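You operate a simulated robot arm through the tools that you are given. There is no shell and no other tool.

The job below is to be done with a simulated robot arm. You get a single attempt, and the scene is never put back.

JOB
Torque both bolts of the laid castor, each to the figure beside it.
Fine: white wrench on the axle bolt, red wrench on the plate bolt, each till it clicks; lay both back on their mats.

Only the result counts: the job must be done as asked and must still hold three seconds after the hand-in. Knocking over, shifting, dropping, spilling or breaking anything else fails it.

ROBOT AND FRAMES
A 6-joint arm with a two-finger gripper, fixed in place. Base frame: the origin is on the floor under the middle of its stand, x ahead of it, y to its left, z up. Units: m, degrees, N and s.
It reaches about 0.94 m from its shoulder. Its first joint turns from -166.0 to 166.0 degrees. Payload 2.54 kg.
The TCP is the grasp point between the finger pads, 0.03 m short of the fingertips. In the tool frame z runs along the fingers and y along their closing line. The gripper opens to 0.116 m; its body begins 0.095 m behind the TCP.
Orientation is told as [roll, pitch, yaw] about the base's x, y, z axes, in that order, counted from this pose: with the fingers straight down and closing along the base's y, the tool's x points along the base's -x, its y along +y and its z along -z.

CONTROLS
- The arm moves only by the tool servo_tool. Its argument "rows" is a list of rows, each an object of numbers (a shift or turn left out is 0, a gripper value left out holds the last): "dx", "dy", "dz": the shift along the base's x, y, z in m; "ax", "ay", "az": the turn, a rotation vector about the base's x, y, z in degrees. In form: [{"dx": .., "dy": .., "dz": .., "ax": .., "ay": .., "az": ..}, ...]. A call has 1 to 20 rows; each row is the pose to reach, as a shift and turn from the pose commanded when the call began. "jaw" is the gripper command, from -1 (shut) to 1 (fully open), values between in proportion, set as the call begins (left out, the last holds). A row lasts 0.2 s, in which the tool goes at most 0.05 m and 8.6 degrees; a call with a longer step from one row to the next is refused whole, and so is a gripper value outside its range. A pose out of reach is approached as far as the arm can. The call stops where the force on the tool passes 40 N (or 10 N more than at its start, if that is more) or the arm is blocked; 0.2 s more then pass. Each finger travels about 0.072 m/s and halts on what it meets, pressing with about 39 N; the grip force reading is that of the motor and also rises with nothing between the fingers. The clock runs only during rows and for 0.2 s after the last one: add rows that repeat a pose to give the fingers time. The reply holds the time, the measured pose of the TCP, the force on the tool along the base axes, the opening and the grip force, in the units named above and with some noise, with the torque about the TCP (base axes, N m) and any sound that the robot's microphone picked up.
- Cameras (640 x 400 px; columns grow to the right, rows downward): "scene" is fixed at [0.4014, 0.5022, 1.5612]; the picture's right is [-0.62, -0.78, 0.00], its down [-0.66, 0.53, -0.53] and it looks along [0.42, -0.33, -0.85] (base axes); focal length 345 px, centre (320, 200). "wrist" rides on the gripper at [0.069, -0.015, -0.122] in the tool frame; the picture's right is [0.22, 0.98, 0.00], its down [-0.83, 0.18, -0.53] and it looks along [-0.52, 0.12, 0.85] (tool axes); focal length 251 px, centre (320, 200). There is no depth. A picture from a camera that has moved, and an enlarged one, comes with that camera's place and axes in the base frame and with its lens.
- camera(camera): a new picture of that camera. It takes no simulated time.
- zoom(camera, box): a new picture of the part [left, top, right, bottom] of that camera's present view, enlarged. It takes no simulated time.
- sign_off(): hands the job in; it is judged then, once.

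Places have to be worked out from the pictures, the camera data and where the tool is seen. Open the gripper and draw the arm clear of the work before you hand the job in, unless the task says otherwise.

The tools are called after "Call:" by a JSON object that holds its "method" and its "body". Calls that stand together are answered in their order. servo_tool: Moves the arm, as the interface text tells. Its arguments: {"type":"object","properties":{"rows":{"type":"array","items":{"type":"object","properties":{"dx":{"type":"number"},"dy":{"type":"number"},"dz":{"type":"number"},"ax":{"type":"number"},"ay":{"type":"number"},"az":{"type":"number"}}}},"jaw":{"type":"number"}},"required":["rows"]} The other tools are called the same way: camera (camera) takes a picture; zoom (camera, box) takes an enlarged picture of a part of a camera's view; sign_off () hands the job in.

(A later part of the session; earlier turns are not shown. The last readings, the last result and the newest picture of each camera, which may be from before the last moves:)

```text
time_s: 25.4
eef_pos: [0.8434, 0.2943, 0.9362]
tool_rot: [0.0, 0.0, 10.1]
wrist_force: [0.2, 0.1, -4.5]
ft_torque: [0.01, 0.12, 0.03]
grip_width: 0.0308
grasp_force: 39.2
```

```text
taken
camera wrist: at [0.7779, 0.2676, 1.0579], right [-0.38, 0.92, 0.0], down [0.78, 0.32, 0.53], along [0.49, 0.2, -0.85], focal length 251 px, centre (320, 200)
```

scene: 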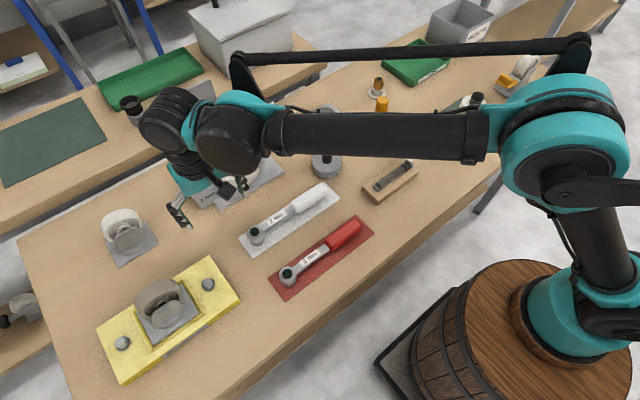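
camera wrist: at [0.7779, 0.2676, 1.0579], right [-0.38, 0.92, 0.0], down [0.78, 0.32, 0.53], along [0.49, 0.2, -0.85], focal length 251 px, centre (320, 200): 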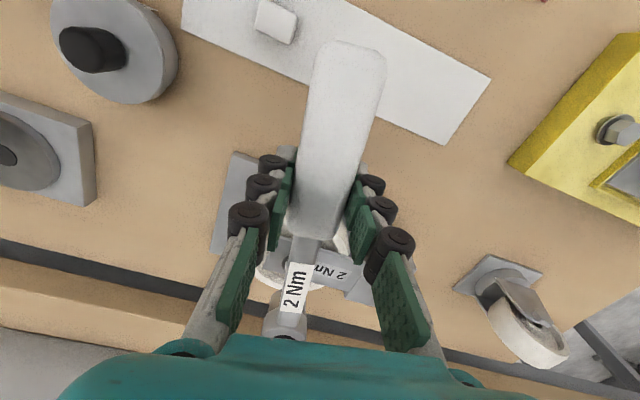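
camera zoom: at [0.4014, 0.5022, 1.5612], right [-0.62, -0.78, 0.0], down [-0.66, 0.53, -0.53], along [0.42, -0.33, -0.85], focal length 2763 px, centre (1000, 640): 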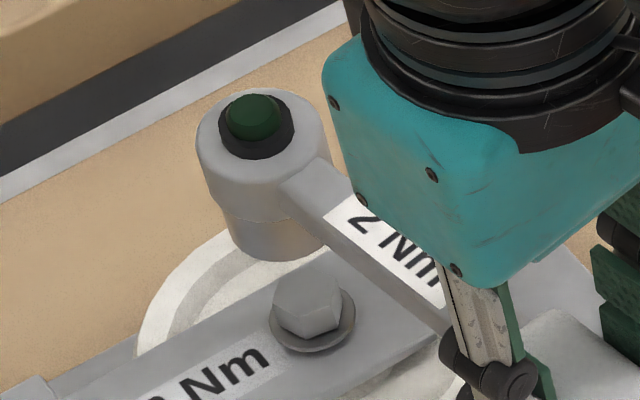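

The bolt is visible again below the socket. I zoom in close on it and on the plate bolt to read the hex orientations.

Call:
{"method": "zoom", "body": {"camera": "scene", "box": [226, 148, 244, 163]}}

Call:
{"method": "zoom", "body": {"camera": "scene", "box": [186, 173, 204, 188]}}

Call:
{"method": "zoom", "body": {"camera": "wrist", "box": [260, 230, 380, 340]}}

```text
16.00 times, centred on (235, 156) of scene
camera zoom: at [0.4014, 0.5022, 1.5612], right [-0.62, -0.78, 0.0], down [-0.66, 0.53, -0.53], along [0.42, -0.33, -0.85], focal length 5526 px, centre (1680, 912)
```

zoom: 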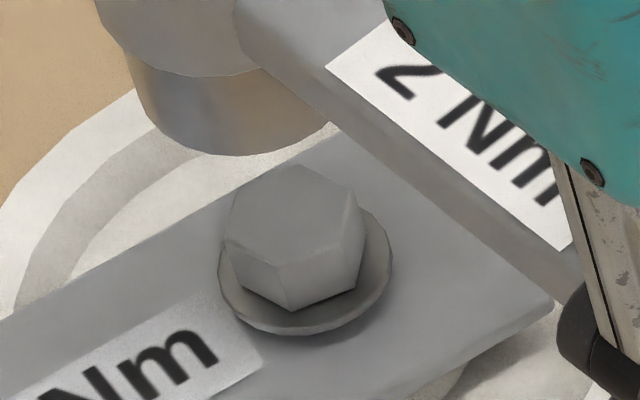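

```text
16.00 times, centred on (195, 180) of scene
camera zoom: at [0.4014, 0.5022, 1.5612], right [-0.62, -0.78, 0.0], down [-0.66, 0.53, -0.53], along [0.42, -0.33, -0.85], focal length 5526 px, centre (2320, 512)
```

zoom: 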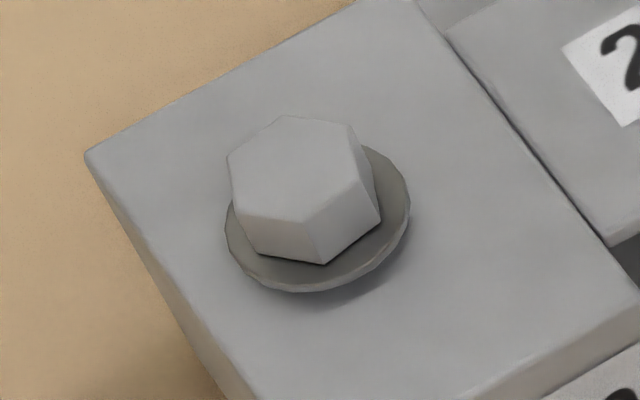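

```text
3.64 times, centred on (320, 285) of wrist
camera zoom: at [0.7779, 0.2676, 1.0579], right [-0.38, 0.92, 0.0], down [0.78, 0.32, 0.53], along [0.49, 0.2, -0.85], focal length 914 px, centre (320, -109)
```

zoom: 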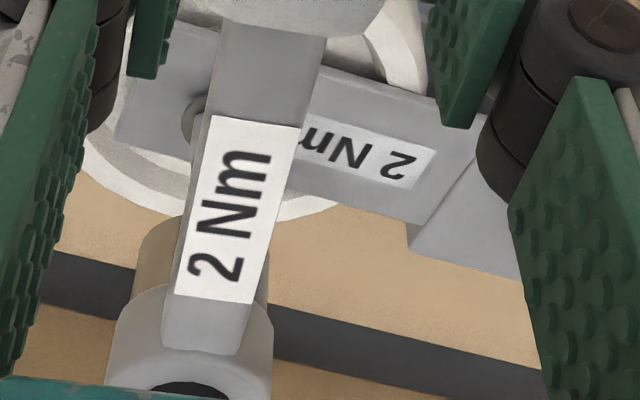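

I can now read the hexes: the axle hex has corners at about 26° (mod 60) and the plate hex at about 41°, with heads 11–12 mm tall. The socket was resting on the bolt top, about 1.3 mm short, and the wrench is tipped head-up by about 2.7°. I level it by tilting the tool 2.7° about its closing line.

Call:
{"method": "servo_tool", "body": {"rows": [{"ax": -0.23, "ay": 1.33}, {"ax": -0.469, "ay": 2.659}, {"ax": -0.469, "ay": 2.659}]}}

Call:
{"method": "servo_tool", "body": {"rows": [{"dx": 0.0045, "dy": -0.0125, "dz": -0.003, "az": 5.4}, {"dx": 0.009, "dy": -0.025, "dz": -0.006, "az": 10.8}, {"dx": 0.0127, "dy": -0.0357, "dz": -0.01, "az": 16}, {"dx": 0.0127, "dy": -0.0357, "dz": -0.014, "az": 16}, {"dx": 0.0127, "dy": -0.0357, "dz": -0.014, "az": 16}]}}

Call:
{"method": "zoom", "body": {"camera": "scene", "box": [217, 138, 253, 168]}}

Call:
{"method": "zoom", "body": {"camera": "wrist", "box": [260, 240, 380, 330]}}

```text
time_s: 26.2
eef_pos: [0.8444, 0.2943, 0.9351]
tool_rot: [0.0, 2.8, 10.0]
wrist_force: [-0.1, -0.3, -5.1]
ft_torque: [-0.03, 0.12, -0.02]
grip_width: 0.0307
grasp_force: 39.3
```

```text
time_s: 27.4
eef_pos: [0.8557, 0.2584, 0.9208]
tool_rot: [0.0, 2.8, 26.2]
wrist_force: [-0.1, -0.6, -3.7]
ft_torque: [-0.07, 0.1, 0.03]
grip_width: 0.0305
grasp_force: 39.1
```

```text
13.33 times, centred on (235, 153) of scene
camera zoom: at [0.4014, 0.5022, 1.5612], right [-0.62, -0.78, 0.0], down [-0.66, 0.53, -0.53], along [0.42, -0.33, -0.85], focal length 4605 px, centre (1453, 827)
```

zoom: 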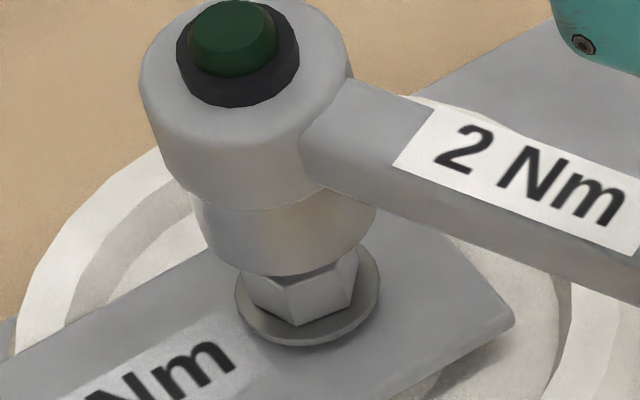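

```text
4.44 times, centred on (320, 285) of wrist
camera zoom: at [0.8048, 0.2168, 1.0461], right [-0.62, 0.78, 0.01], down [0.68, 0.54, 0.49], along [0.38, 0.31, -0.87], focal length 1118 px, centre (320, -178)
```

zoom: 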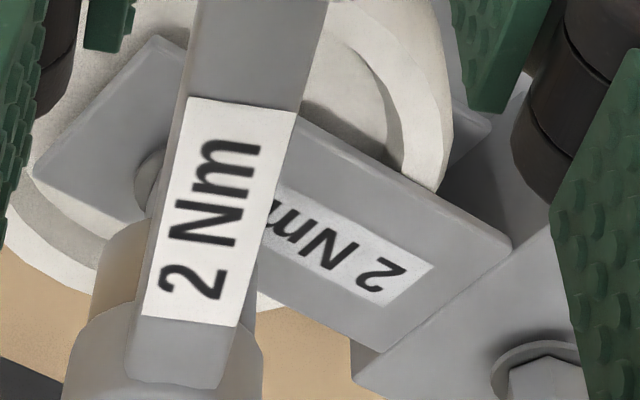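

Comparing both views at this hover, the socket needs about (+0.0015, +0.0009) to be centred, and bearing 26° puts the wrench in line with a hex corner. I apply that and lower gently toward the expected contact height.

Call:
{"method": "servo_tool", "body": {"rows": [{"dx": 0.0015, "dy": 0.0009, "dz": -0.003}, {"dx": 0.0015, "dy": 0.0009, "dz": -0.007}, {"dx": 0.0015, "dy": 0.0009, "dz": -0.011}, {"dx": 0.0015, "dy": 0.0009, "dz": -0.014}, {"dx": 0.0015, "dy": 0.0009, "dz": -0.017}, {"dx": 0.0015, "dy": 0.0009, "dz": -0.017}]}}

Call:
{"method": "zoom", "body": {"camera": "scene", "box": [217, 138, 253, 168]}}

```text
time_s: 28.8
eef_pos: [0.8572, 0.2583, 0.9066]
tool_rot: [0.0, 2.7, 26.0]
wrist_force: [-2.8, -2.3, 6.7]
ft_torque: [0.44, -1.0, -0.07]
grip_width: 0.0307
grasp_force: 38.7
```

```text
13.33 times, centred on (235, 153) of scene
camera zoom: at [0.4014, 0.5022, 1.5612], right [-0.62, -0.78, 0.0], down [-0.66, 0.53, -0.53], along [0.42, -0.33, -0.85], focal length 4605 px, centre (1453, 827)
```

zoom: 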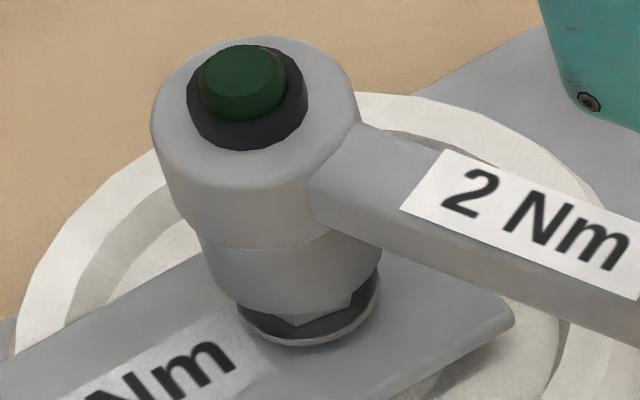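

The socket is again resting on the hex top, now centred to within about 1 mm, so the phase is wrong. I lift 12 mm and swing the wrench 30° clockwise to bearing -4° to try the other hex phase, checking alignment before lowering.

Call:
{"method": "servo_tool", "body": {"rows": [{"dz": 0.006}, {"dz": 0.012}, {"dx": -0.0035, "dy": 0.0155, "dz": 0.014, "az": -6.5}, {"dx": -0.0065, "dy": 0.031, "dz": 0.014, "az": -13}, {"dx": -0.01, "dy": 0.046, "dz": 0.014, "az": -20}, {"dx": -0.0125, "dy": 0.06, "dz": 0.014, "az": -26}, {"dx": -0.0141, "dy": 0.07, "dz": 0.014, "az": -30}, {"dx": -0.0141, "dy": 0.07, "dz": 0.014, "az": -30}]}}

Call:
{"method": "zoom", "body": {"camera": "scene", "box": [217, 138, 253, 168]}}

Call:
{"method": "zoom", "body": {"camera": "wrist", "box": [250, 230, 390, 335]}}

```text
time_s: 30.6
eef_pos: [0.8434, 0.3286, 0.9171]
tool_rot: [0.1, 2.6, -4.0]
wrist_force: [-0.5, 0.3, -4.0]
ft_torque: [0.02, 0.12, 0.04]
grip_width: 0.0307
grasp_force: 38.9
```

```text
13.33 times, centred on (235, 153) of scene
camera zoom: at [0.4014, 0.5022, 1.5612], right [-0.62, -0.78, 0.0], down [-0.66, 0.53, -0.53], along [0.42, -0.33, -0.85], focal length 4605 px, centre (1453, 827)
```

zoom: 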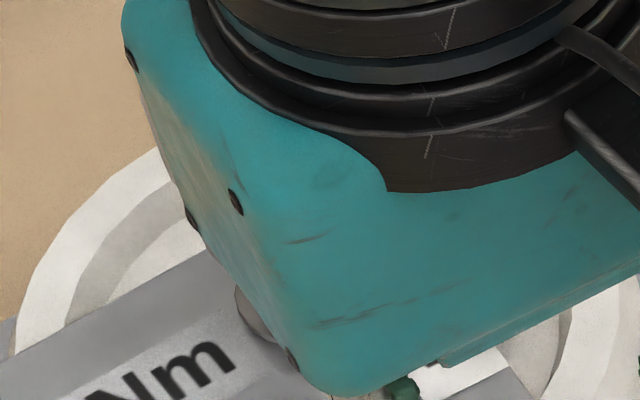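

```text
3.81 times, centred on (320, 282) of wrist
camera zoom: at [0.7788, 0.318, 1.0413], right [-0.15, 0.99, 0.01], down [0.86, 0.12, 0.49], along [0.49, 0.08, -0.87], focal length 958 px, centre (320, -114)
```

zoom: 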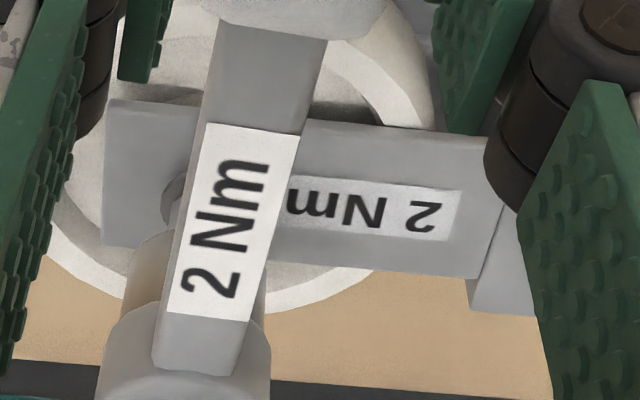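

At bearing -4° the gripper hides the bolt from the scene camera, but the wrist view shows the head laterally in line with the washer. I apply a small -1.2 mm x correction and lower gently to test this phase.

Call:
{"method": "servo_tool", "body": {"rows": [{"dx": -0.0012, "dy": 0.0, "dz": -0.004}, {"dx": -0.0012, "dy": 0.0, "dz": -0.008}, {"dx": -0.0012, "dy": 0.0, "dz": -0.011}, {"dx": -0.0012, "dy": 0.0, "dz": -0.014}, {"dx": -0.0012, "dy": 0.0, "dz": -0.014}]}}

Call:
{"method": "zoom", "body": {"camera": "wrist", "box": [250, 230, 390, 335]}}

```text
time_s: 31.8
eef_pos: [0.8418, 0.3286, 0.9047]
tool_rot: [-0.1, 2.7, -4.1]
wrist_force: [-0.3, 0.1, -4.0]
ft_torque: [-0.04, 0.16, -0.01]
grip_width: 0.0305
grasp_force: 39.2
```

```text
3.81 times, centred on (320, 282) of wrist
camera zoom: at [0.7775, 0.3178, 1.029], right [-0.15, 0.99, 0.01], down [0.86, 0.12, 0.49], along [0.49, 0.08, -0.87], focal length 958 px, centre (320, -114)
```

zoom: 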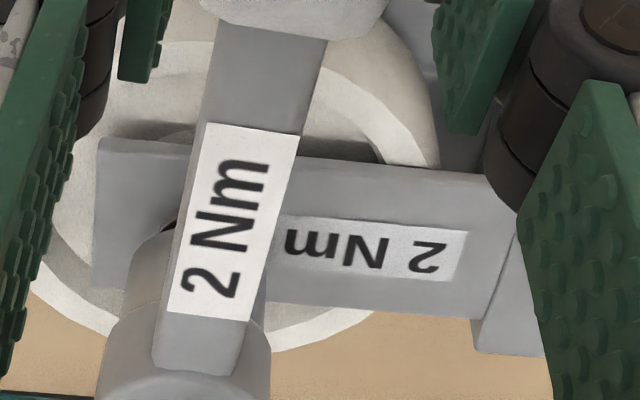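

No contact yet at this height. I continue lowering in small steps.

Call:
{"method": "servo_tool", "body": {"rows": [{"dz": -0.002}, {"dz": -0.004}, {"dz": -0.006}, {"dz": -0.006}]}}

Call:
{"method": "zoom", "body": {"camera": "wrist", "box": [250, 230, 390, 335]}}

```text
time_s: 32.8
eef_pos: [0.8417, 0.3283, 0.8984]
tool_rot: [0.0, 2.7, -3.9]
wrist_force: [-2.6, 1.2, -1.6]
ft_torque: [-0.01, 0.01, 0.07]
grip_width: 0.0307
grasp_force: 38.4
```

```text
3.81 times, centred on (320, 282) of wrist
camera zoom: at [0.7778, 0.3178, 1.0224], right [-0.15, 0.99, 0.01], down [0.86, 0.12, 0.49], along [0.49, 0.08, -0.87], focal length 958 px, centre (320, -114)
```

zoom: 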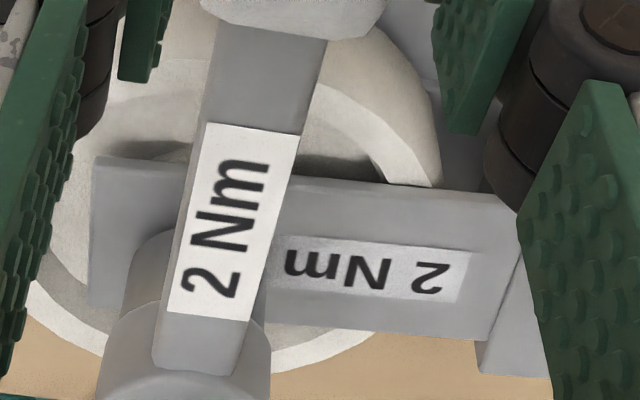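

There is only slight side contact (about 2.6 N) with no tipping, which looks like the socket sliding onto the hex. I keep lowering in small steps.

Call:
{"method": "servo_tool", "body": {"rows": [{"dz": -0.0015}, {"dz": -0.003}, {"dz": -0.0045}, {"dz": -0.0045}]}}

Call:
{"method": "zoom", "body": {"camera": "wrist", "box": [250, 230, 390, 335]}}

Call:
{"method": "zoom", "body": {"camera": "scene", "box": [190, 110, 280, 180]}}

```text
time_s: 33.8
eef_pos: [0.842, 0.3282, 0.8945]
tool_rot: [0.0, 2.8, -3.8]
wrist_force: [-9.9, 0.0, -0.8]
ft_torque: [-0.05, 0.05, -0.07]
grip_width: 0.0304
grasp_force: 38.9
```

```text
3.81 times, centred on (320, 282) of wrist
camera zoom: at [0.7779, 0.3185, 1.0192], right [-0.15, 0.99, 0.01], down [0.86, 0.12, 0.49], along [0.49, 0.08, -0.87], focal length 958 px, centre (320, -114)
```

zoom: 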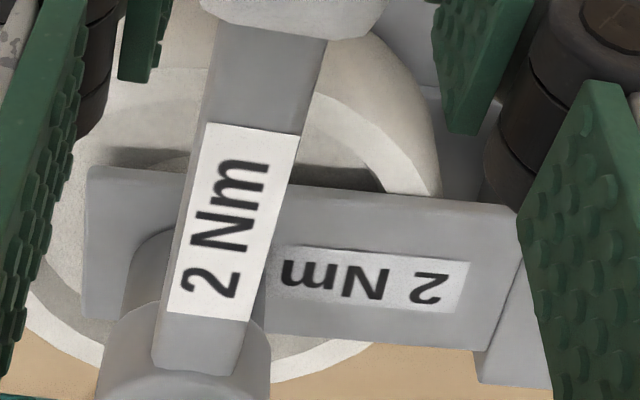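

```text
5.71 times, centred on (235, 145) of scene
camera zoom: at [0.4014, 0.5022, 1.5612], right [-0.62, -0.78, 0.0], down [-0.66, 0.53, -0.53], along [0.42, -0.33, -0.85], focal length 1973 px, centre (806, 514)
```

zoom: 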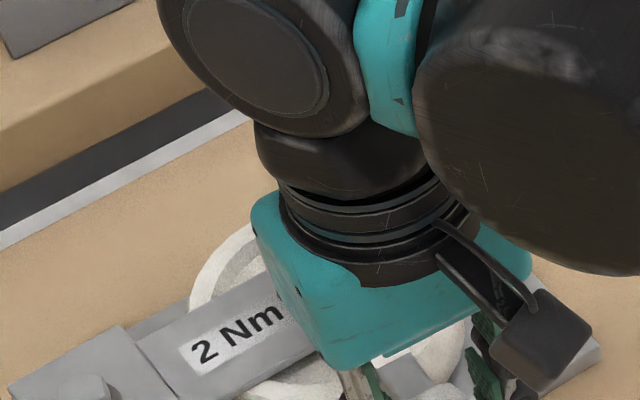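

The socket has gone about 10 mm past the earlier contact height with hardly any vertical force, and now has a side load of about 10 N in x, so it is on the hex. I relieve that by shifting -1.2 mm in x and settle 1 mm lower.

Call:
{"method": "servo_tool", "body": {"rows": [{"dx": -0.0006, "dz": 0.0}, {"dx": -0.0012, "dz": -0.0005}, {"dx": -0.0012, "dz": -0.001}, {"dx": -0.0012, "dz": -0.001}]}}

```text
time_s: 34.8
eef_pos: [0.8413, 0.3289, 0.8927]
tool_rot: [0.1, 2.7, -4.0]
wrist_force: [0.1, 0.1, -2.8]
ft_torque: [0.01, 0.11, -0.01]
grip_width: 0.0303
grasp_force: 38.8
```

The side load has dropped to zero, so the socket sits freely on the hex. I start tightening clockwise about the bolt, 6° first, watching force and sound.

Call:
{"method": "servo_tool", "body": {"rows": [{"dx": 0.0002, "dy": 0.0036, "az": -1.5}, {"dx": 0.0006, "dy": 0.0073, "az": -3}, {"dx": 0.001, "dy": 0.0109, "az": -4.5}, {"dx": 0.0015, "dy": 0.0144, "az": -6}]}}

```text
time_s: 35.8
eef_pos: [0.8425, 0.3447, 0.8928]
tool_rot: [0.0, 2.7, -10.0]
wrist_force: [0.0, 0.2, -4.0]
ft_torque: [-0.01, 0.11, 0.05]
grip_width: 0.0306
grasp_force: 38.9
```

There is no resistance yet, so the bolt may still be running free. I continue the clockwise turn to bearing about -25°.

Call:
{"method": "servo_tool", "body": {"rows": [{"dx": 0.0006, "dy": 0.0036, "az": -1.5}, {"dx": 0.0013, "dy": 0.0071, "az": -3}, {"dx": 0.0021, "dy": 0.0107, "az": -4.5}, {"dx": 0.003, "dy": 0.0142, "az": -6}, {"dx": 0.004, "dy": 0.0177, "az": -7.5}, {"dx": 0.0051, "dy": 0.0211, "az": -9}, {"dx": 0.0063, "dy": 0.0246, "az": -10.5}, {"dx": 0.0075, "dy": 0.028, "az": -12}, {"dx": 0.0089, "dy": 0.0314, "az": -13.5}, {"dx": 0.0103, "dy": 0.0347, "az": -15}]}}

Call:
{"method": "zoom", "body": {"camera": "wrist", "box": [250, 230, 390, 335]}}

Call:
{"method": "zoom", "body": {"camera": "scene", "box": [170, 100, 300, 200]}}

```text
time_s: 38.0
eef_pos: [0.8526, 0.3795, 0.8926]
tool_rot: [0.0, 2.7, -25.0]
wrist_force: [-0.8, -0.2, -3.9]
ft_torque: [0.06, 0.07, 0.13]
grip_width: 0.0304
grasp_force: 38.9
```

```text
3.81 times, centred on (320, 282) of wrist
camera zoom: at [0.7887, 0.3918, 1.0174], right [0.22, 0.98, 0.01], down [0.85, -0.19, 0.49], along [0.48, -0.1, -0.87], focal length 958 px, centre (320, -114)
```

zoom: 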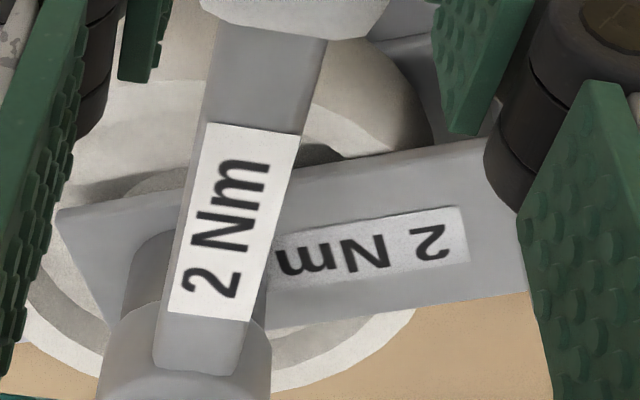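

```text
4.00 times, centred on (235, 150) of scene
camera zoom: at [0.4014, 0.5022, 1.5612], right [-0.62, -0.78, 0.0], down [-0.66, 0.53, -0.53], along [0.42, -0.33, -0.85], focal length 1381 px, centre (660, 400)
```

zoom: 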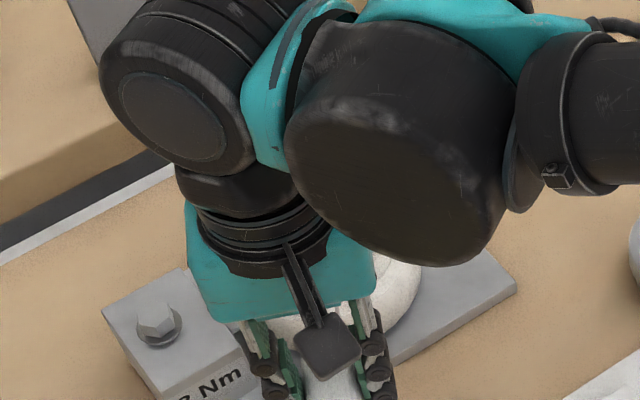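

Still no resistance after 21° of turn. I go on to bearing -40°, still clear of the plate block.

Call:
{"method": "servo_tool", "body": {"rows": [{"dx": 0.0015, "dy": 0.0033, "az": -1.5}, {"dx": 0.0031, "dy": 0.0065, "az": -3}, {"dx": 0.0048, "dy": 0.0097, "az": -4.5}, {"dx": 0.0066, "dy": 0.0129, "az": -6}, {"dx": 0.0085, "dy": 0.016, "az": -7.5}, {"dx": 0.0104, "dy": 0.0191, "az": -9}, {"dx": 0.0124, "dy": 0.0221, "az": -10.5}, {"dx": 0.0145, "dy": 0.0251, "az": -12}, {"dx": 0.0167, "dy": 0.028, "az": -13.5}, {"dx": 0.0189, "dy": 0.0308, "az": -15}]}}

Call:
{"method": "zoom", "body": {"camera": "wrist", "box": [250, 230, 390, 335]}}

```text
time_s: 40.2
eef_pos: [0.8733, 0.4097, 0.8928]
tool_rot: [0.1, 2.8, -39.8]
wrist_force: [0.6, 0.5, -3.8]
ft_torque: [0.06, 0.03, 0.91]
grip_width: 0.0308
grasp_force: 38.2
```

```text
3.81 times, centred on (320, 282) of wrist
camera zoom: at [0.8146, 0.4385, 1.0176], right [0.46, 0.89, 0.01], down [0.77, -0.41, 0.49], along [0.44, -0.22, -0.87], focal length 958 px, centre (320, -114)
```

zoom: 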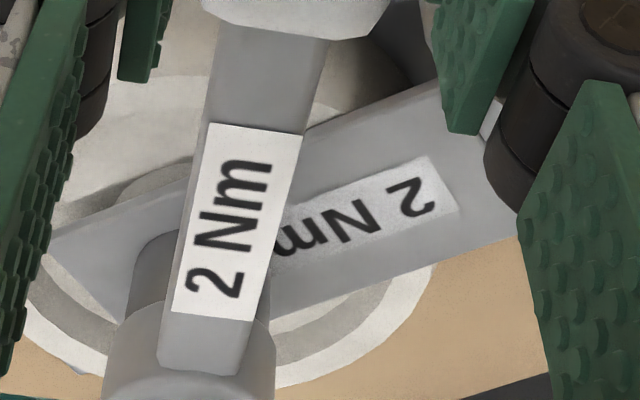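

A torque of 0.9 N m about z has appeared, so the wrench is engaged and tightening. I continue in fine 1° steps and listen for the click.

Call:
{"method": "servo_tool", "body": {"rows": [{"dx": 0.0016, "dy": 0.0018, "az": -1}, {"dx": 0.0031, "dy": 0.0037, "az": -2}, {"dx": 0.0047, "dy": 0.0055, "az": -3}]}}

```text
time_s: 41.0
eef_pos: [0.8778, 0.4136, 0.8942]
tool_rot: [0.1, 2.7, -43.0]
wrist_force: [-0.2, 0.8, -4.0]
ft_torque: [0.1, 0.07, 1.11]
grip_width: 0.0306
grasp_force: 39.0
```

Torque is 1.1 N m and rising. I go on another 3°.

Call:
{"method": "servo_tool", "body": {"rows": [{"dx": 0.0017, "dy": 0.0018, "az": -1}, {"dx": 0.0033, "dy": 0.0035, "az": -2}, {"dx": 0.005, "dy": 0.0053, "az": -3}]}}

Call:
{"method": "zoom", "body": {"camera": "wrist", "box": [250, 230, 390, 335]}}

Call:
{"method": "camera", "body": {"camera": "scene"}}

```text
time_s: 41.8
eef_pos: [0.8826, 0.4198, 0.8935]
tool_rot: [-0.1, 2.8, -46.0]
wrist_force: [-0.1, -0.5, -4.5]
ft_torque: [0.05, 0.09, 1.26]
grip_width: 0.0309
grasp_force: 39.1
```

```text
3.81 times, centred on (320, 282) of wrist
camera zoom: at [0.8277, 0.4555, 1.0175], right [0.55, 0.83, 0.01], down [0.72, -0.49, 0.49], along [0.42, -0.27, -0.87], focal length 958 px, centre (320, -114)
```

zoom: 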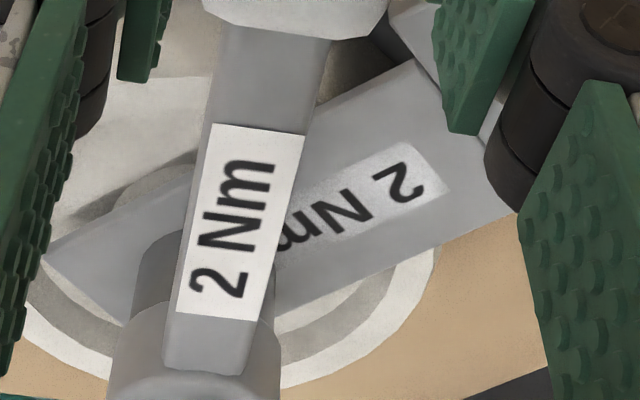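

```text
taken
```

scene: 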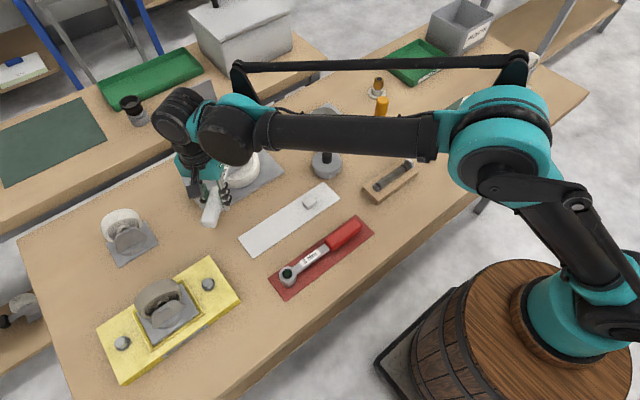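

Torque is 1.26 N m, carried only as a moment while the handle flexes in the pads. I now add tangential push along the arc (3–6 mm in direction (0.72, 0.69)) in small steps to bring it to the click.

Call:
{"method": "servo_tool", "body": {"rows": [{"dx": 0.0014, "dy": 0.0014, "az": -0.5}, {"dx": 0.0029, "dy": 0.0028, "az": -1}, {"dx": 0.0043, "dy": 0.0042, "az": -1.5}]}}

```text
time_s: 42.6
eef_pos: [0.884, 0.4228, 0.8936]
tool_rot: [-0.1, 2.7, -47.5]
wrist_force: [-7.5, -4.6, -0.8]
ft_torque: [-0.41, -0.06, 0.12]
grip_width: 0.0311
grasp_force: 39.2
```

Now about 8.6 N acts tangentially, roughly 1.3 N m in total. I keep pushing along the arc in small steps.

Call:
{"method": "servo_tool", "body": {"rows": [{"dx": 0.0011, "dy": 0.001, "az": -0.3}, {"dx": 0.0022, "dy": 0.002, "az": -0.6}, {"dx": 0.0033, "dy": 0.003, "az": -1}, {"dx": 0.0044, "dy": 0.004, "az": -1.4}]}}

```text
time_s: 43.6
eef_pos: [0.89, 0.4278, 0.8929]
tool_rot: [0.0, 2.7, -48.9]
wrist_force: [-16.4, -6.8, -3.7]
ft_torque: [-0.12, 0.45, -0.98]
grip_width: 0.0307
grasp_force: 39.1
```

Total torque on the bolt is about 1.35 N m, growing roughly 0.06 N m per degree, so I need about 10° more. The tips will pass about 6 mm above the plate block, so I keep turning in place with a slight lead, 3° first.

Call:
{"method": "servo_tool", "body": {"rows": [{"dx": 0.0014, "dy": 0.001, "az": -1}, {"dx": 0.0027, "dy": 0.0019, "az": -2}, {"dx": 0.0041, "dy": 0.0029, "az": -3.1}]}}

```text
time_s: 44.4
eef_pos: [0.8955, 0.4317, 0.8914]
tool_rot: [0.0, 2.7, -51.9]
wrist_force: [-4.5, -0.9, -0.6]
ft_torque: [-0.25, -0.26, 1.06]
grip_width: 0.0308
grasp_force: 38.5
```

Total torque is now about 1.63 N m. I continue another 3°.

Call:
{"method": "servo_tool", "body": {"rows": [{"dx": 0.002, "dy": 0.0015, "az": -1}, {"dx": 0.004, "dy": 0.003, "az": -2}, {"dx": 0.006, "dy": 0.0045, "az": -3}]}}

Call:
{"method": "zoom", "body": {"camera": "wrist", "box": [230, 170, 450, 335]}}

```text
time_s: 45.2
eef_pos: [0.9007, 0.4344, 0.8921]
tool_rot: [0.1, 2.8, -55.0]
wrist_force: [-3.2, -6.2, -2.7]
ft_torque: [-0.11, 0.04, 0.94]
grip_width: 0.0307
grasp_force: 39.0
```

```text
2.42 times, centred on (340, 252) of wrist
camera zoom: at [0.8517, 0.4783, 1.0167], right [0.68, 0.74, 0.01], down [0.64, -0.59, 0.49], along [0.37, -0.33, -0.87], focal length 610 px, centre (272, 73)
```

zoom: 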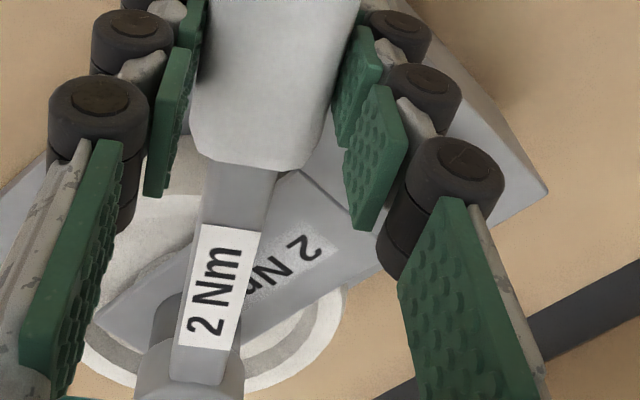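

Total torque is about 1.80 N m. The right finger still clears the plate block and bolt, so I continue with another 3–4°.

Call:
{"method": "servo_tool", "body": {"rows": [{"dx": 0.002, "dy": 0.0013, "az": -1}, {"dx": 0.0041, "dy": 0.0026, "az": -2}, {"dx": 0.0062, "dy": 0.004, "az": -3}]}}

```text
time_s: 46.0
eef_pos: [0.9061, 0.4395, 0.8923]
tool_rot: [-0.1, 2.7, -58.1]
wrist_force: [-7.8, -7.7, -7.0]
ft_torque: [0.29, 0.46, 0.39]
grip_width: 0.0307
grasp_force: 39.0
```

Total torque is about 1.87 N m with no click yet. I turn another 2–3° with slightly more push.

Call:
{"method": "servo_tool", "body": {"rows": [{"dx": 0.0022, "dy": 0.0013, "az": -0.8}, {"dx": 0.0044, "dy": 0.0025, "az": -1.7}, {"dx": 0.0064, "dy": 0.0036, "az": -2.6}]}}

```text
time_s: 46.8
eef_pos: [0.9132, 0.4421, 0.8929]
tool_rot: [-0.1, 2.7, -60.5]
wrist_force: [-6.7, -7.5, -3.9]
ft_torque: [-0.13, 0.18, 0.19]
grip_width: 0.0307
grasp_force: 39.0
```

Torque read a bit lower (about 1.5 N m) this time and no click was reported. I look at both views to see whether something is slipping or touching.

Call:
{"method": "zoom", "body": {"camera": "wrist", "box": [230, 170, 450, 335]}}

Call:
{"method": "zoom", "body": {"camera": "scene", "box": [150, 100, 310, 230]}}

```text
2.42 times, centred on (340, 252) of wrist
camera zoom: at [0.8685, 0.4903, 1.0174], right [0.75, 0.67, 0.01], down [0.58, -0.65, 0.49], along [0.34, -0.36, -0.87], focal length 610 px, centre (272, 73)
```

zoom: 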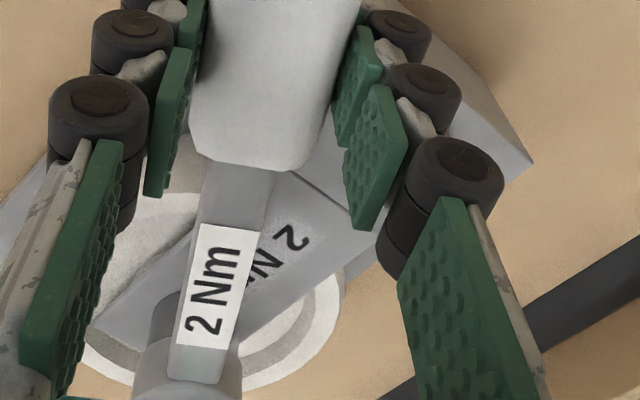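

```text
3.08 times, centred on (230, 165) of scene
camera zoom: at [0.4014, 0.5022, 1.5612], right [-0.62, -0.78, 0.0], down [-0.66, 0.53, -0.53], along [0.42, -0.33, -0.85], focal length 1063 px, centre (597, 308)
```

zoom: 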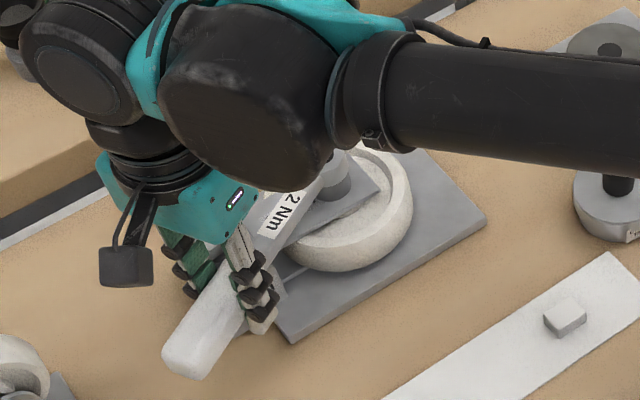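

The socket looks fully seated on the bracket and nothing else is touching. I continue 3° more with a settling row at the end.

Call:
{"method": "servo_tool", "body": {"rows": [{"dx": 0.0022, "dy": 0.0012, "az": -1}, {"dx": 0.0044, "dy": 0.0023, "az": -2}, {"dx": 0.0066, "dy": 0.0033, "az": -3}, {"dx": 0.0066, "dy": 0.0033, "az": -3}]}}

```text
time_s: 47.8
eef_pos: [0.9188, 0.4457, 0.892]
tool_rot: [0.0, 2.7, -63.6]
wrist_force: [-11.3, -12.4, -4.6]
ft_torque: [-0.03, 0.36, -0.06]
grip_width: 0.0305
grasp_force: 39.1
```

By forces I reckon about 2.1 N m, but no click was reported. I add another 1.5° in fine steps.

Call:
{"method": "servo_tool", "body": {"rows": [{"dx": 0.001, "dy": 0.0005, "az": -0.5}, {"dx": 0.0021, "dy": 0.001, "az": -1}, {"dx": 0.0032, "dy": 0.0015, "az": -1.5}, {"dx": 0.0032, "dy": 0.0015, "az": -1.5}]}}

```text
time_s: 48.8
eef_pos: [0.923, 0.4471, 0.8929]
tool_rot: [0.0, 2.8, -65.0]
wrist_force: [-12.2, -3.7, 0.2]
ft_torque: [-0.53, 0.15, 0.36]
grip_width: 0.0306
grasp_force: 38.7
```

About 2.1 N m again and still no click. I take 2° more and then check the clearance to the plate bolt.

Call:
{"method": "servo_tool", "body": {"rows": [{"dx": 0.0012, "dy": 0.0005, "az": -0.5}, {"dx": 0.0024, "dy": 0.001, "az": -1}, {"dx": 0.0037, "dy": 0.0016, "az": -1.5}, {"dx": 0.005, "dy": 0.0021, "az": -2}, {"dx": 0.005, "dy": 0.0021, "az": -2}]}}

Call:
{"method": "camera", "body": {"camera": "wrist"}}

Call:
{"method": "zoom", "body": {"camera": "scene", "box": [150, 100, 310, 230]}}

```text
time_s: 50.0
eef_pos: [0.926, 0.4487, 0.8924]
tool_rot: [0.0, 2.8, -67.1]
wrist_force: [-17.6, -6.2, -2.5]
ft_torque: [-0.29, 0.38, -0.45]
grip_width: 0.0306
grasp_force: 39.3
```

```text
taken
camera wrist: at [0.8886, 0.5023, 1.0174], right [0.82, 0.58, 0.01], down [0.5, -0.71, 0.49], along [0.29, -0.4, -0.87], focal length 251 px, centre (320, 200)
```

wrist: 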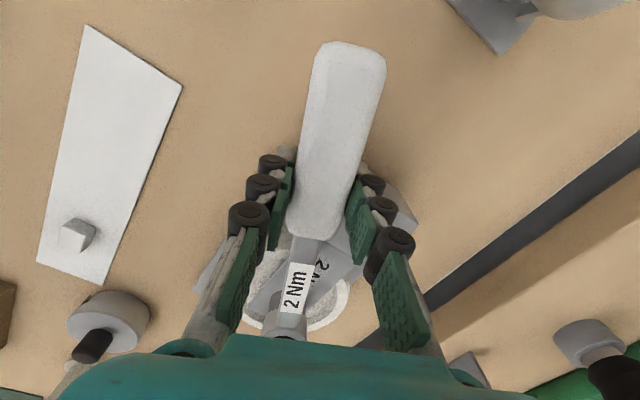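

```text
3.08 times, centred on (230, 165) of scene
camera zoom: at [0.4014, 0.5022, 1.5612], right [-0.62, -0.78, 0.0], down [-0.66, 0.53, -0.53], along [0.42, -0.33, -0.85], focal length 1063 px, centre (597, 308)
```

zoom: 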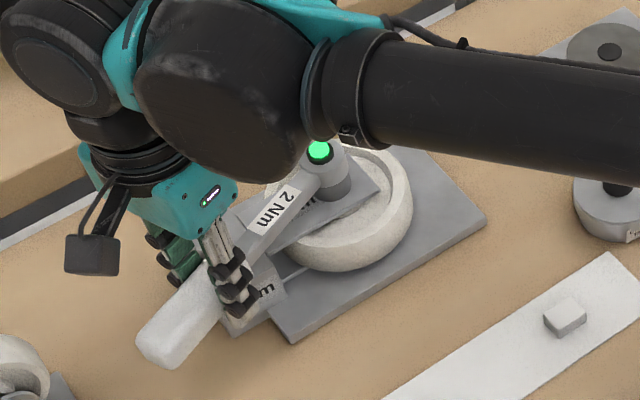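

The button on the wrench head is now lit bright green, which indicates the set torque has been reached, and my torque estimate has plateaued near 2.1 N m. I enlarge the lamp to confirm it before easing off.

Call:
{"method": "zoom", "body": {"camera": "scene", "box": [220, 128, 260, 161]}}

Call:
{"method": "zoom", "body": {"camera": "scene", "box": [265, 230, 345, 295]}}

```text
12.12 times, centred on (240, 144) of scene
camera zoom: at [0.4014, 0.5022, 1.5612], right [-0.62, -0.78, 0.0], down [-0.66, 0.53, -0.53], along [0.42, -0.33, -0.85], focal length 4186 px, centre (1290, 873)
```

zoom: 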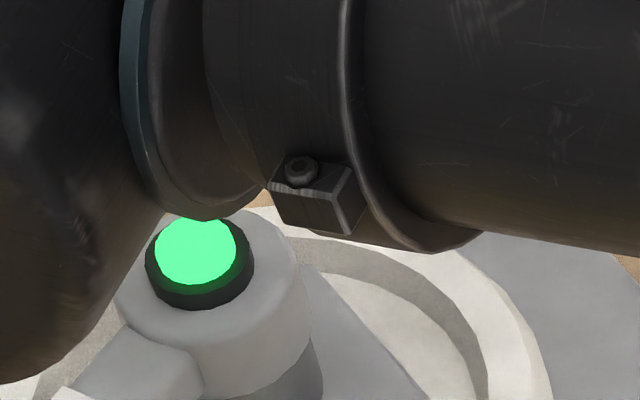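

```text
6.15 times, centred on (305, 262) of scene
camera zoom: at [0.4014, 0.5022, 1.5612], right [-0.62, -0.78, 0.0], down [-0.66, 0.53, -0.53], along [0.42, -0.33, -0.85], focal length 2125 px, centre (412, -185)
```

zoom: 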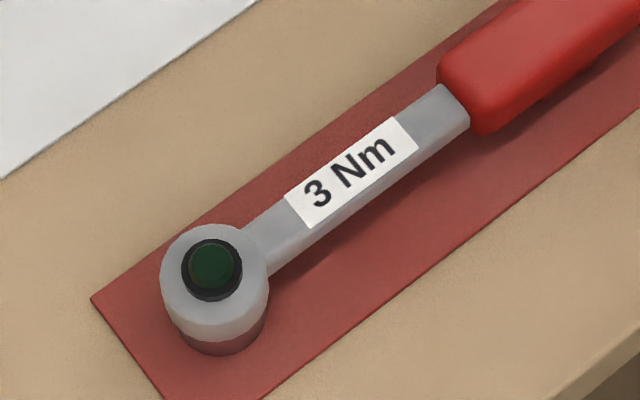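

The lamp is clearly lit while the red one is dark. I hold still for a moment to see whether any sound is reported.

Call:
{"method": "servo_tool", "body": {"rows": [{"dx": 0}]}}

Call:
{"method": "zoom", "body": {"camera": "scene", "box": [220, 128, 260, 161]}}

```text
time_s: 50.4
eef_pos: [0.9284, 0.449, 0.8917]
tool_rot: [0.0, 2.7, -67.0]
wrist_force: [-18.1, -6.2, -2.4]
ft_torque: [-0.14, 0.37, -0.35]
grip_width: 0.0308
grasp_force: 38.5
```

```text
12.12 times, centred on (240, 144) of scene
camera zoom: at [0.4014, 0.5022, 1.5612], right [-0.62, -0.78, 0.0], down [-0.66, 0.53, -0.53], along [0.42, -0.33, -0.85], focal length 4186 px, centre (1290, 873)
```

zoom: 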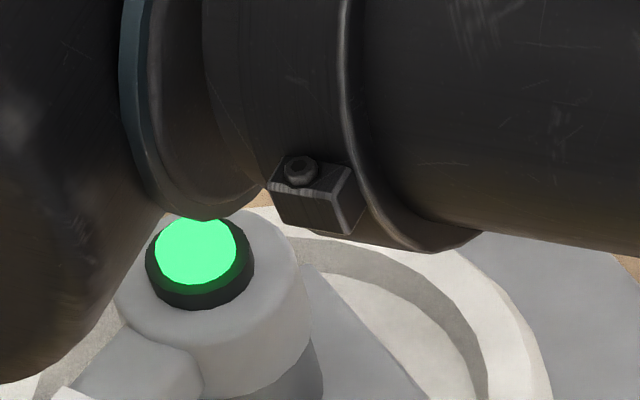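

The lamp stays lit and the reading holds steady. I ease off counter-clockwise about 6° along the arc to unload, and see whether the lamp stays on.

Call:
{"method": "servo_tool", "body": {"rows": [{"dx": -0.0025, "dy": -0.0011, "az": 1}, {"dx": -0.005, "dy": -0.0022, "az": 2}, {"dx": -0.0075, "dy": -0.0033, "az": 3}, {"dx": -0.0098, "dy": -0.0044, "az": 4}, {"dx": -0.012, "dy": -0.0056, "az": 5}, {"dx": -0.012, "dy": -0.0056, "az": 5}]}}

Call:
{"method": "zoom", "body": {"camera": "scene", "box": [200, 110, 280, 170]}}

```text
time_s: 51.8
eef_pos: [0.9164, 0.4429, 0.8929]
tool_rot: [0.0, 2.7, -62.1]
wrist_force: [0.0, 1.0, -2.8]
ft_torque: [0.09, 0.07, 0.37]
grip_width: 0.0307
grasp_force: 39.1
```

```text
6.67 times, centred on (240, 140) of scene
camera zoom: at [0.4014, 0.5022, 1.5612], right [-0.62, -0.78, 0.0], down [-0.66, 0.53, -0.53], along [0.42, -0.33, -0.85], focal length 2302 px, centre (853, 600)
```

zoom: 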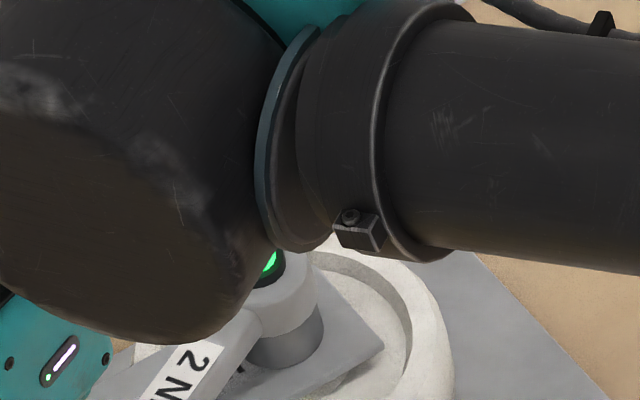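

The lamp stays lit after unloading, so the white wrench's click is latched. I unload the remaining twist and lift the socket straight off the bolt.

Call:
{"method": "servo_tool", "body": {"rows": [{"dx": -0.001, "dy": -0.0005, "az": 0.5}, {"dx": -0.001, "dy": -0.0005, "dz": 0.004, "az": 0.5}, {"dx": -0.001, "dy": -0.0005, "dz": 0.01, "az": 0.5}, {"dx": -0.001, "dy": -0.0005, "dz": 0.018, "az": 0.5}, {"dx": -0.001, "dy": -0.0005, "dz": 0.03, "az": 0.5}, {"dx": -0.001, "dy": -0.0005, "dz": 0.05, "az": 0.5}, {"dx": -0.001, "dy": -0.0005, "dz": 0.07, "az": 0.5}, {"dx": -0.001, "dy": -0.0005, "dz": 0.07, "az": 0.5}]}}

Call:
{"method": "camera", "body": {"camera": "wrist"}}

Call:
{"method": "zoom", "body": {"camera": "scene", "box": [150, 90, 310, 220]}}

```text
time_s: 53.6
eef_pos: [0.9131, 0.4436, 0.9606]
tool_rot: [-0.1, 2.6, -61.5]
wrist_force: [-0.7, 0.5, -3.9]
ft_torque: [0.09, 0.04, 0.0]
grip_width: 0.0305
grasp_force: 38.6
```

```text
taken
camera wrist: at [0.87, 0.4928, 1.0855], right [0.76, 0.65, 0.01], down [0.56, -0.66, 0.49], along [0.33, -0.37, -0.87], focal length 251 px, centre (320, 200)
```

wrist: 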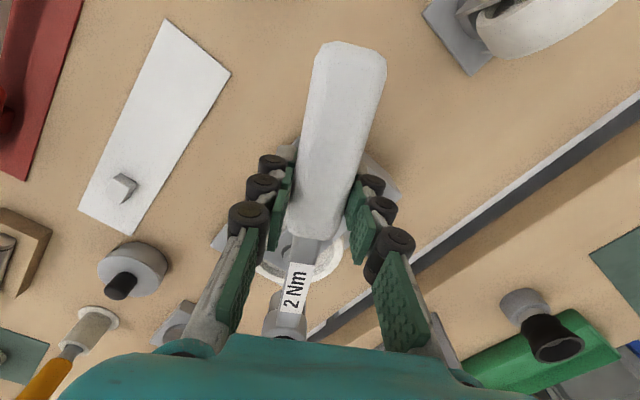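

```text
3.08 times, centred on (230, 155) of scene
camera zoom: at [0.4014, 0.5022, 1.5612], right [-0.62, -0.78, 0.0], down [-0.66, 0.53, -0.53], along [0.42, -0.33, -0.85], focal length 1063 px, centre (597, 338)
```

zoom: 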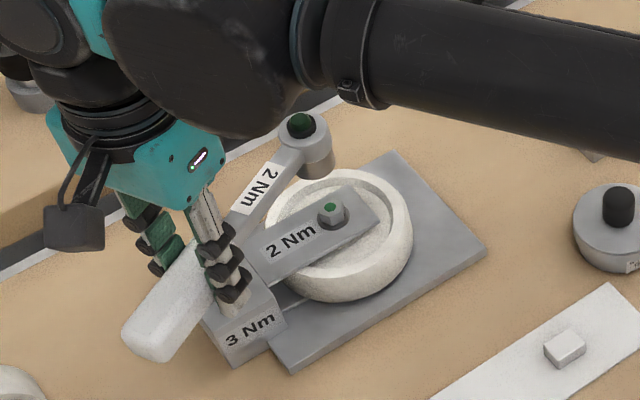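

The wrench is off and the axle bolt now seems to have a green mark on top. I zoom in to confirm that and check the plate bolt.

Call:
{"method": "zoom", "body": {"camera": "scene", "box": [220, 146, 250, 168]}}

Call:
{"method": "zoom", "body": {"camera": "wrist", "box": [230, 200, 410, 340]}}

```text
16.00 times, centred on (235, 157) of scene
camera zoom: at [0.4014, 0.5022, 1.5612], right [-0.62, -0.78, 0.0], down [-0.66, 0.53, -0.53], along [0.42, -0.33, -0.85], focal length 5526 px, centre (1680, 888)
```

zoom: 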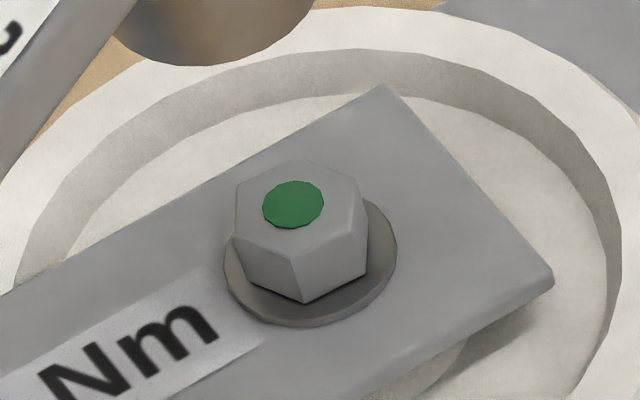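

```text
2.86 times, centred on (320, 270) of wrist
camera zoom: at [0.87, 0.4928, 1.0855], right [0.76, 0.65, 0.01], down [0.56, -0.66, 0.49], along [0.33, -0.37, -0.87], focal length 718 px, centre (320, 0)
```

zoom: 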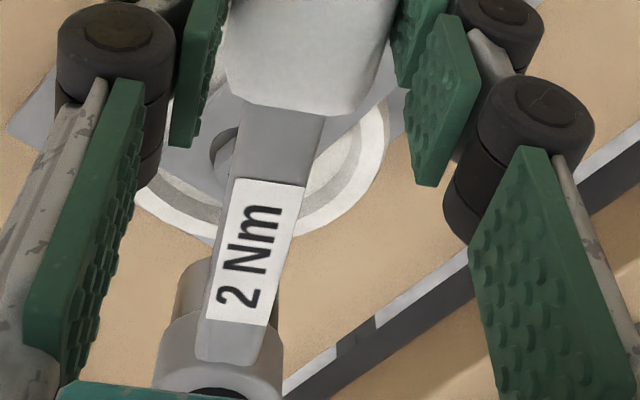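

A green mark on the axle bolt confirms it is torqued, and I learned that this socket fits when the hex corners are 30° off the wrench axis. Now I carry the white wrench back above its mat at z≈0.96, turning to yaw 90°.

Call:
{"method": "servo_tool", "body": {"rows": [{"dx": -0.0075, "dy": -0.0106, "az": 8.42}, {"dx": -0.0151, "dy": -0.0213, "az": 16.84}, {"dx": -0.0226, "dy": -0.0319, "az": 25.27}, {"dx": -0.0302, "dy": -0.0425, "az": 33.69}, {"dx": -0.0377, "dy": -0.0531, "az": 42.11}, {"dx": -0.0452, "dy": -0.0638, "az": 50.53}, {"dx": -0.0528, "dy": -0.0744, "az": 58.96}, {"dx": -0.0603, "dy": -0.085, "az": 67.38}, {"dx": -0.0679, "dy": -0.0957, "az": 75.8}, {"dx": -0.0754, "dy": -0.1063, "az": 84.22}, {"dx": -0.0829, "dy": -0.1169, "az": 92.64}, {"dx": -0.0905, "dy": -0.1275, "az": 101.07}, {"dx": -0.098, "dy": -0.1382, "az": 109.49}, {"dx": -0.1055, "dy": -0.1488, "az": 117.91}, {"dx": -0.1131, "dy": -0.1594, "az": 126.33}, {"dx": -0.1206, "dy": -0.17, "az": 134.76}, {"dx": -0.1282, "dy": -0.1807, "az": 143.18}, {"dx": -0.1357, "dy": -0.1913, "az": 151.6}, {"dx": -0.1357, "dy": -0.1913, "az": 151.6}]}}

Call:
{"method": "camera", "body": {"camera": "wrist"}}

Call:
{"method": "zoom", "body": {"camera": "scene", "box": [200, 110, 380, 260]}}

```text
time_s: 57.6
eef_pos: [0.7778, 0.2508, 0.9625]
tool_rot: [0.1, 2.7, 90.2]
wrist_force: [-0.3, -0.1, -3.7]
ft_torque: [-0.14, -0.01, -0.01]
grip_width: 0.0306
grasp_force: 39.2
```

```text
taken
camera wrist: at [0.7936, 0.1882, 1.089], right [-0.98, -0.22, 0.01], down [-0.18, 0.85, 0.49], along [-0.12, 0.48, -0.87], focal length 251 px, centre (320, 200)
```

wrist: 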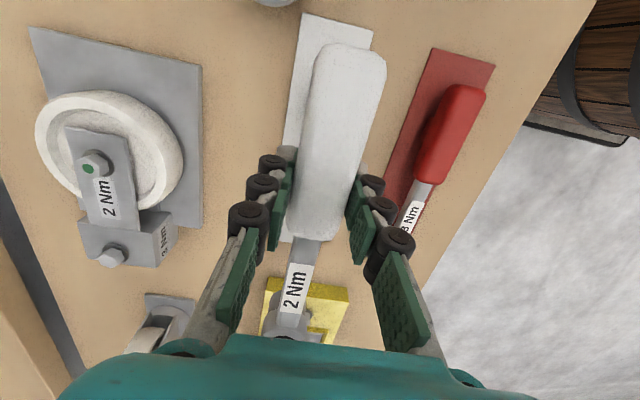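

```text
2.67 times, centred on (290, 185) of scene
camera zoom: at [0.4014, 0.5022, 1.5612], right [-0.62, -0.78, 0.0], down [-0.66, 0.53, -0.53], along [0.42, -0.33, -0.85], focal length 921 px, centre (400, 240)
```

zoom: 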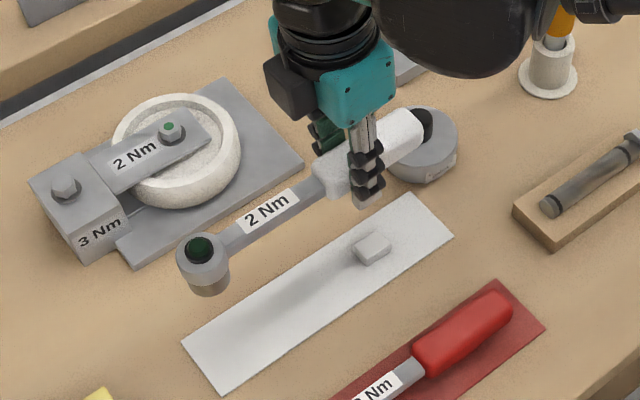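

The wrench is right above its mat in the original pose. I lower it, slowly over the last part.

Call:
{"method": "servo_tool", "body": {"rows": [{"dz": -0.03}, {"dz": -0.06}, {"dz": -0.09}, {"dz": -0.105}, {"dz": -0.113}, {"dz": -0.118}, {"dz": -0.118}]}}

Call:
{"method": "zoom", "body": {"camera": "scene", "box": [220, 150, 360, 265]}}

Call:
{"method": "camera", "body": {"camera": "wrist"}}

```text
time_s: 59.2
eef_pos: [0.777, 0.2527, 0.8436]
tool_rot: [0.0, 2.6, 90.1]
wrist_force: [-0.1, 0.2, -4.0]
ft_torque: [-0.1, -0.03, 0.03]
grip_width: 0.0305
grasp_force: 39.4
```

```text
3.48 times, centred on (290, 208) of scene
camera zoom: at [0.4014, 0.5022, 1.5612], right [-0.62, -0.78, 0.0], down [-0.66, 0.53, -0.53], along [0.42, -0.33, -0.85], focal length 1201 px, centre (424, 174)
```

zoom: 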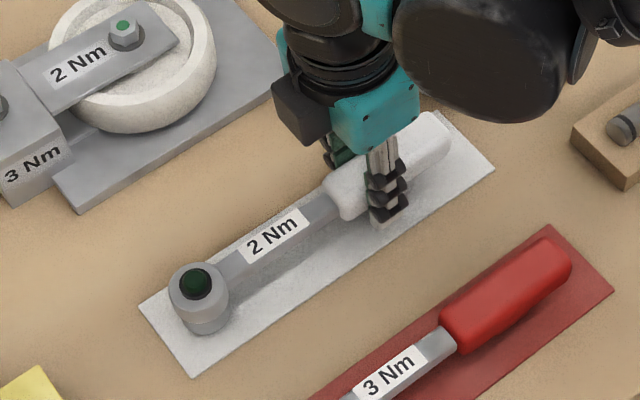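

```text
taken
camera wrist: at [0.7927, 0.1887, 0.9687], right [-0.98, -0.22, 0.01], down [-0.18, 0.85, 0.49], along [-0.12, 0.48, -0.87], focal length 251 px, centre (320, 200)
```

wrist: 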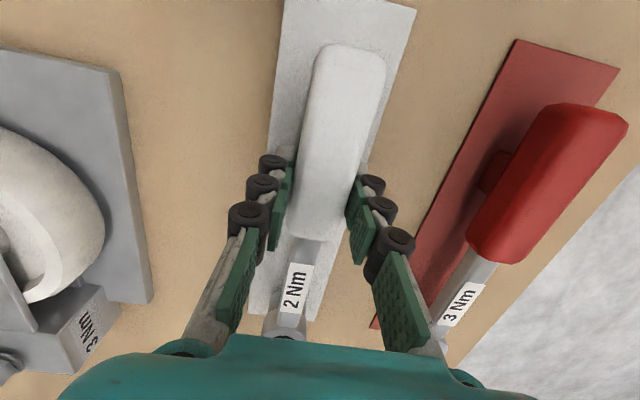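

There is no contact yet at z=0.844. I lower the last 8 mm in 2 mm steps.

Call:
{"method": "servo_tool", "body": {"rows": [{"dz": -0.002}, {"dz": -0.004}, {"dz": -0.006}, {"dz": -0.0075}, {"dz": -0.0075}]}}

Call:
{"method": "zoom", "body": {"camera": "scene", "box": [220, 150, 360, 265]}}

```text
time_s: 60.4
eef_pos: [0.7789, 0.253, 0.8378]
tool_rot: [0.0, 2.7, 90.0]
wrist_force: [0.2, -0.4, -1.5]
ft_torque: [0.25, -0.01, 0.0]
grip_width: 0.0303
grasp_force: 39.1
```

```text
3.48 times, centred on (290, 208) of scene
camera zoom: at [0.4014, 0.5022, 1.5612], right [-0.62, -0.78, 0.0], down [-0.66, 0.53, -0.53], along [0.42, -0.33, -0.85], focal length 1201 px, centre (424, 174)
```

zoom: 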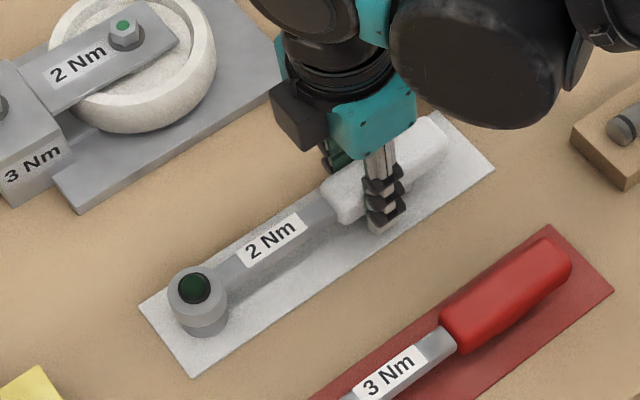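

The head has touched the mat (load fell to 1.5 N). I lower 1.5 mm more so the handle settles on its rest block, then open the gripper.

Call:
{"method": "servo_tool", "body": {"rows": [{"dz": -0.0008}, {"dz": -0.0015}, {"dz": -0.0015}]}}

```text
time_s: 61.2
eef_pos: [0.7778, 0.2523, 0.8368]
tool_rot: [0.0, 2.7, 90.1]
wrist_force: [6.2, 0.6, 14.7]
ft_torque: [0.08, -0.1, -0.26]
grip_width: 0.0305
grasp_force: 38.7
```

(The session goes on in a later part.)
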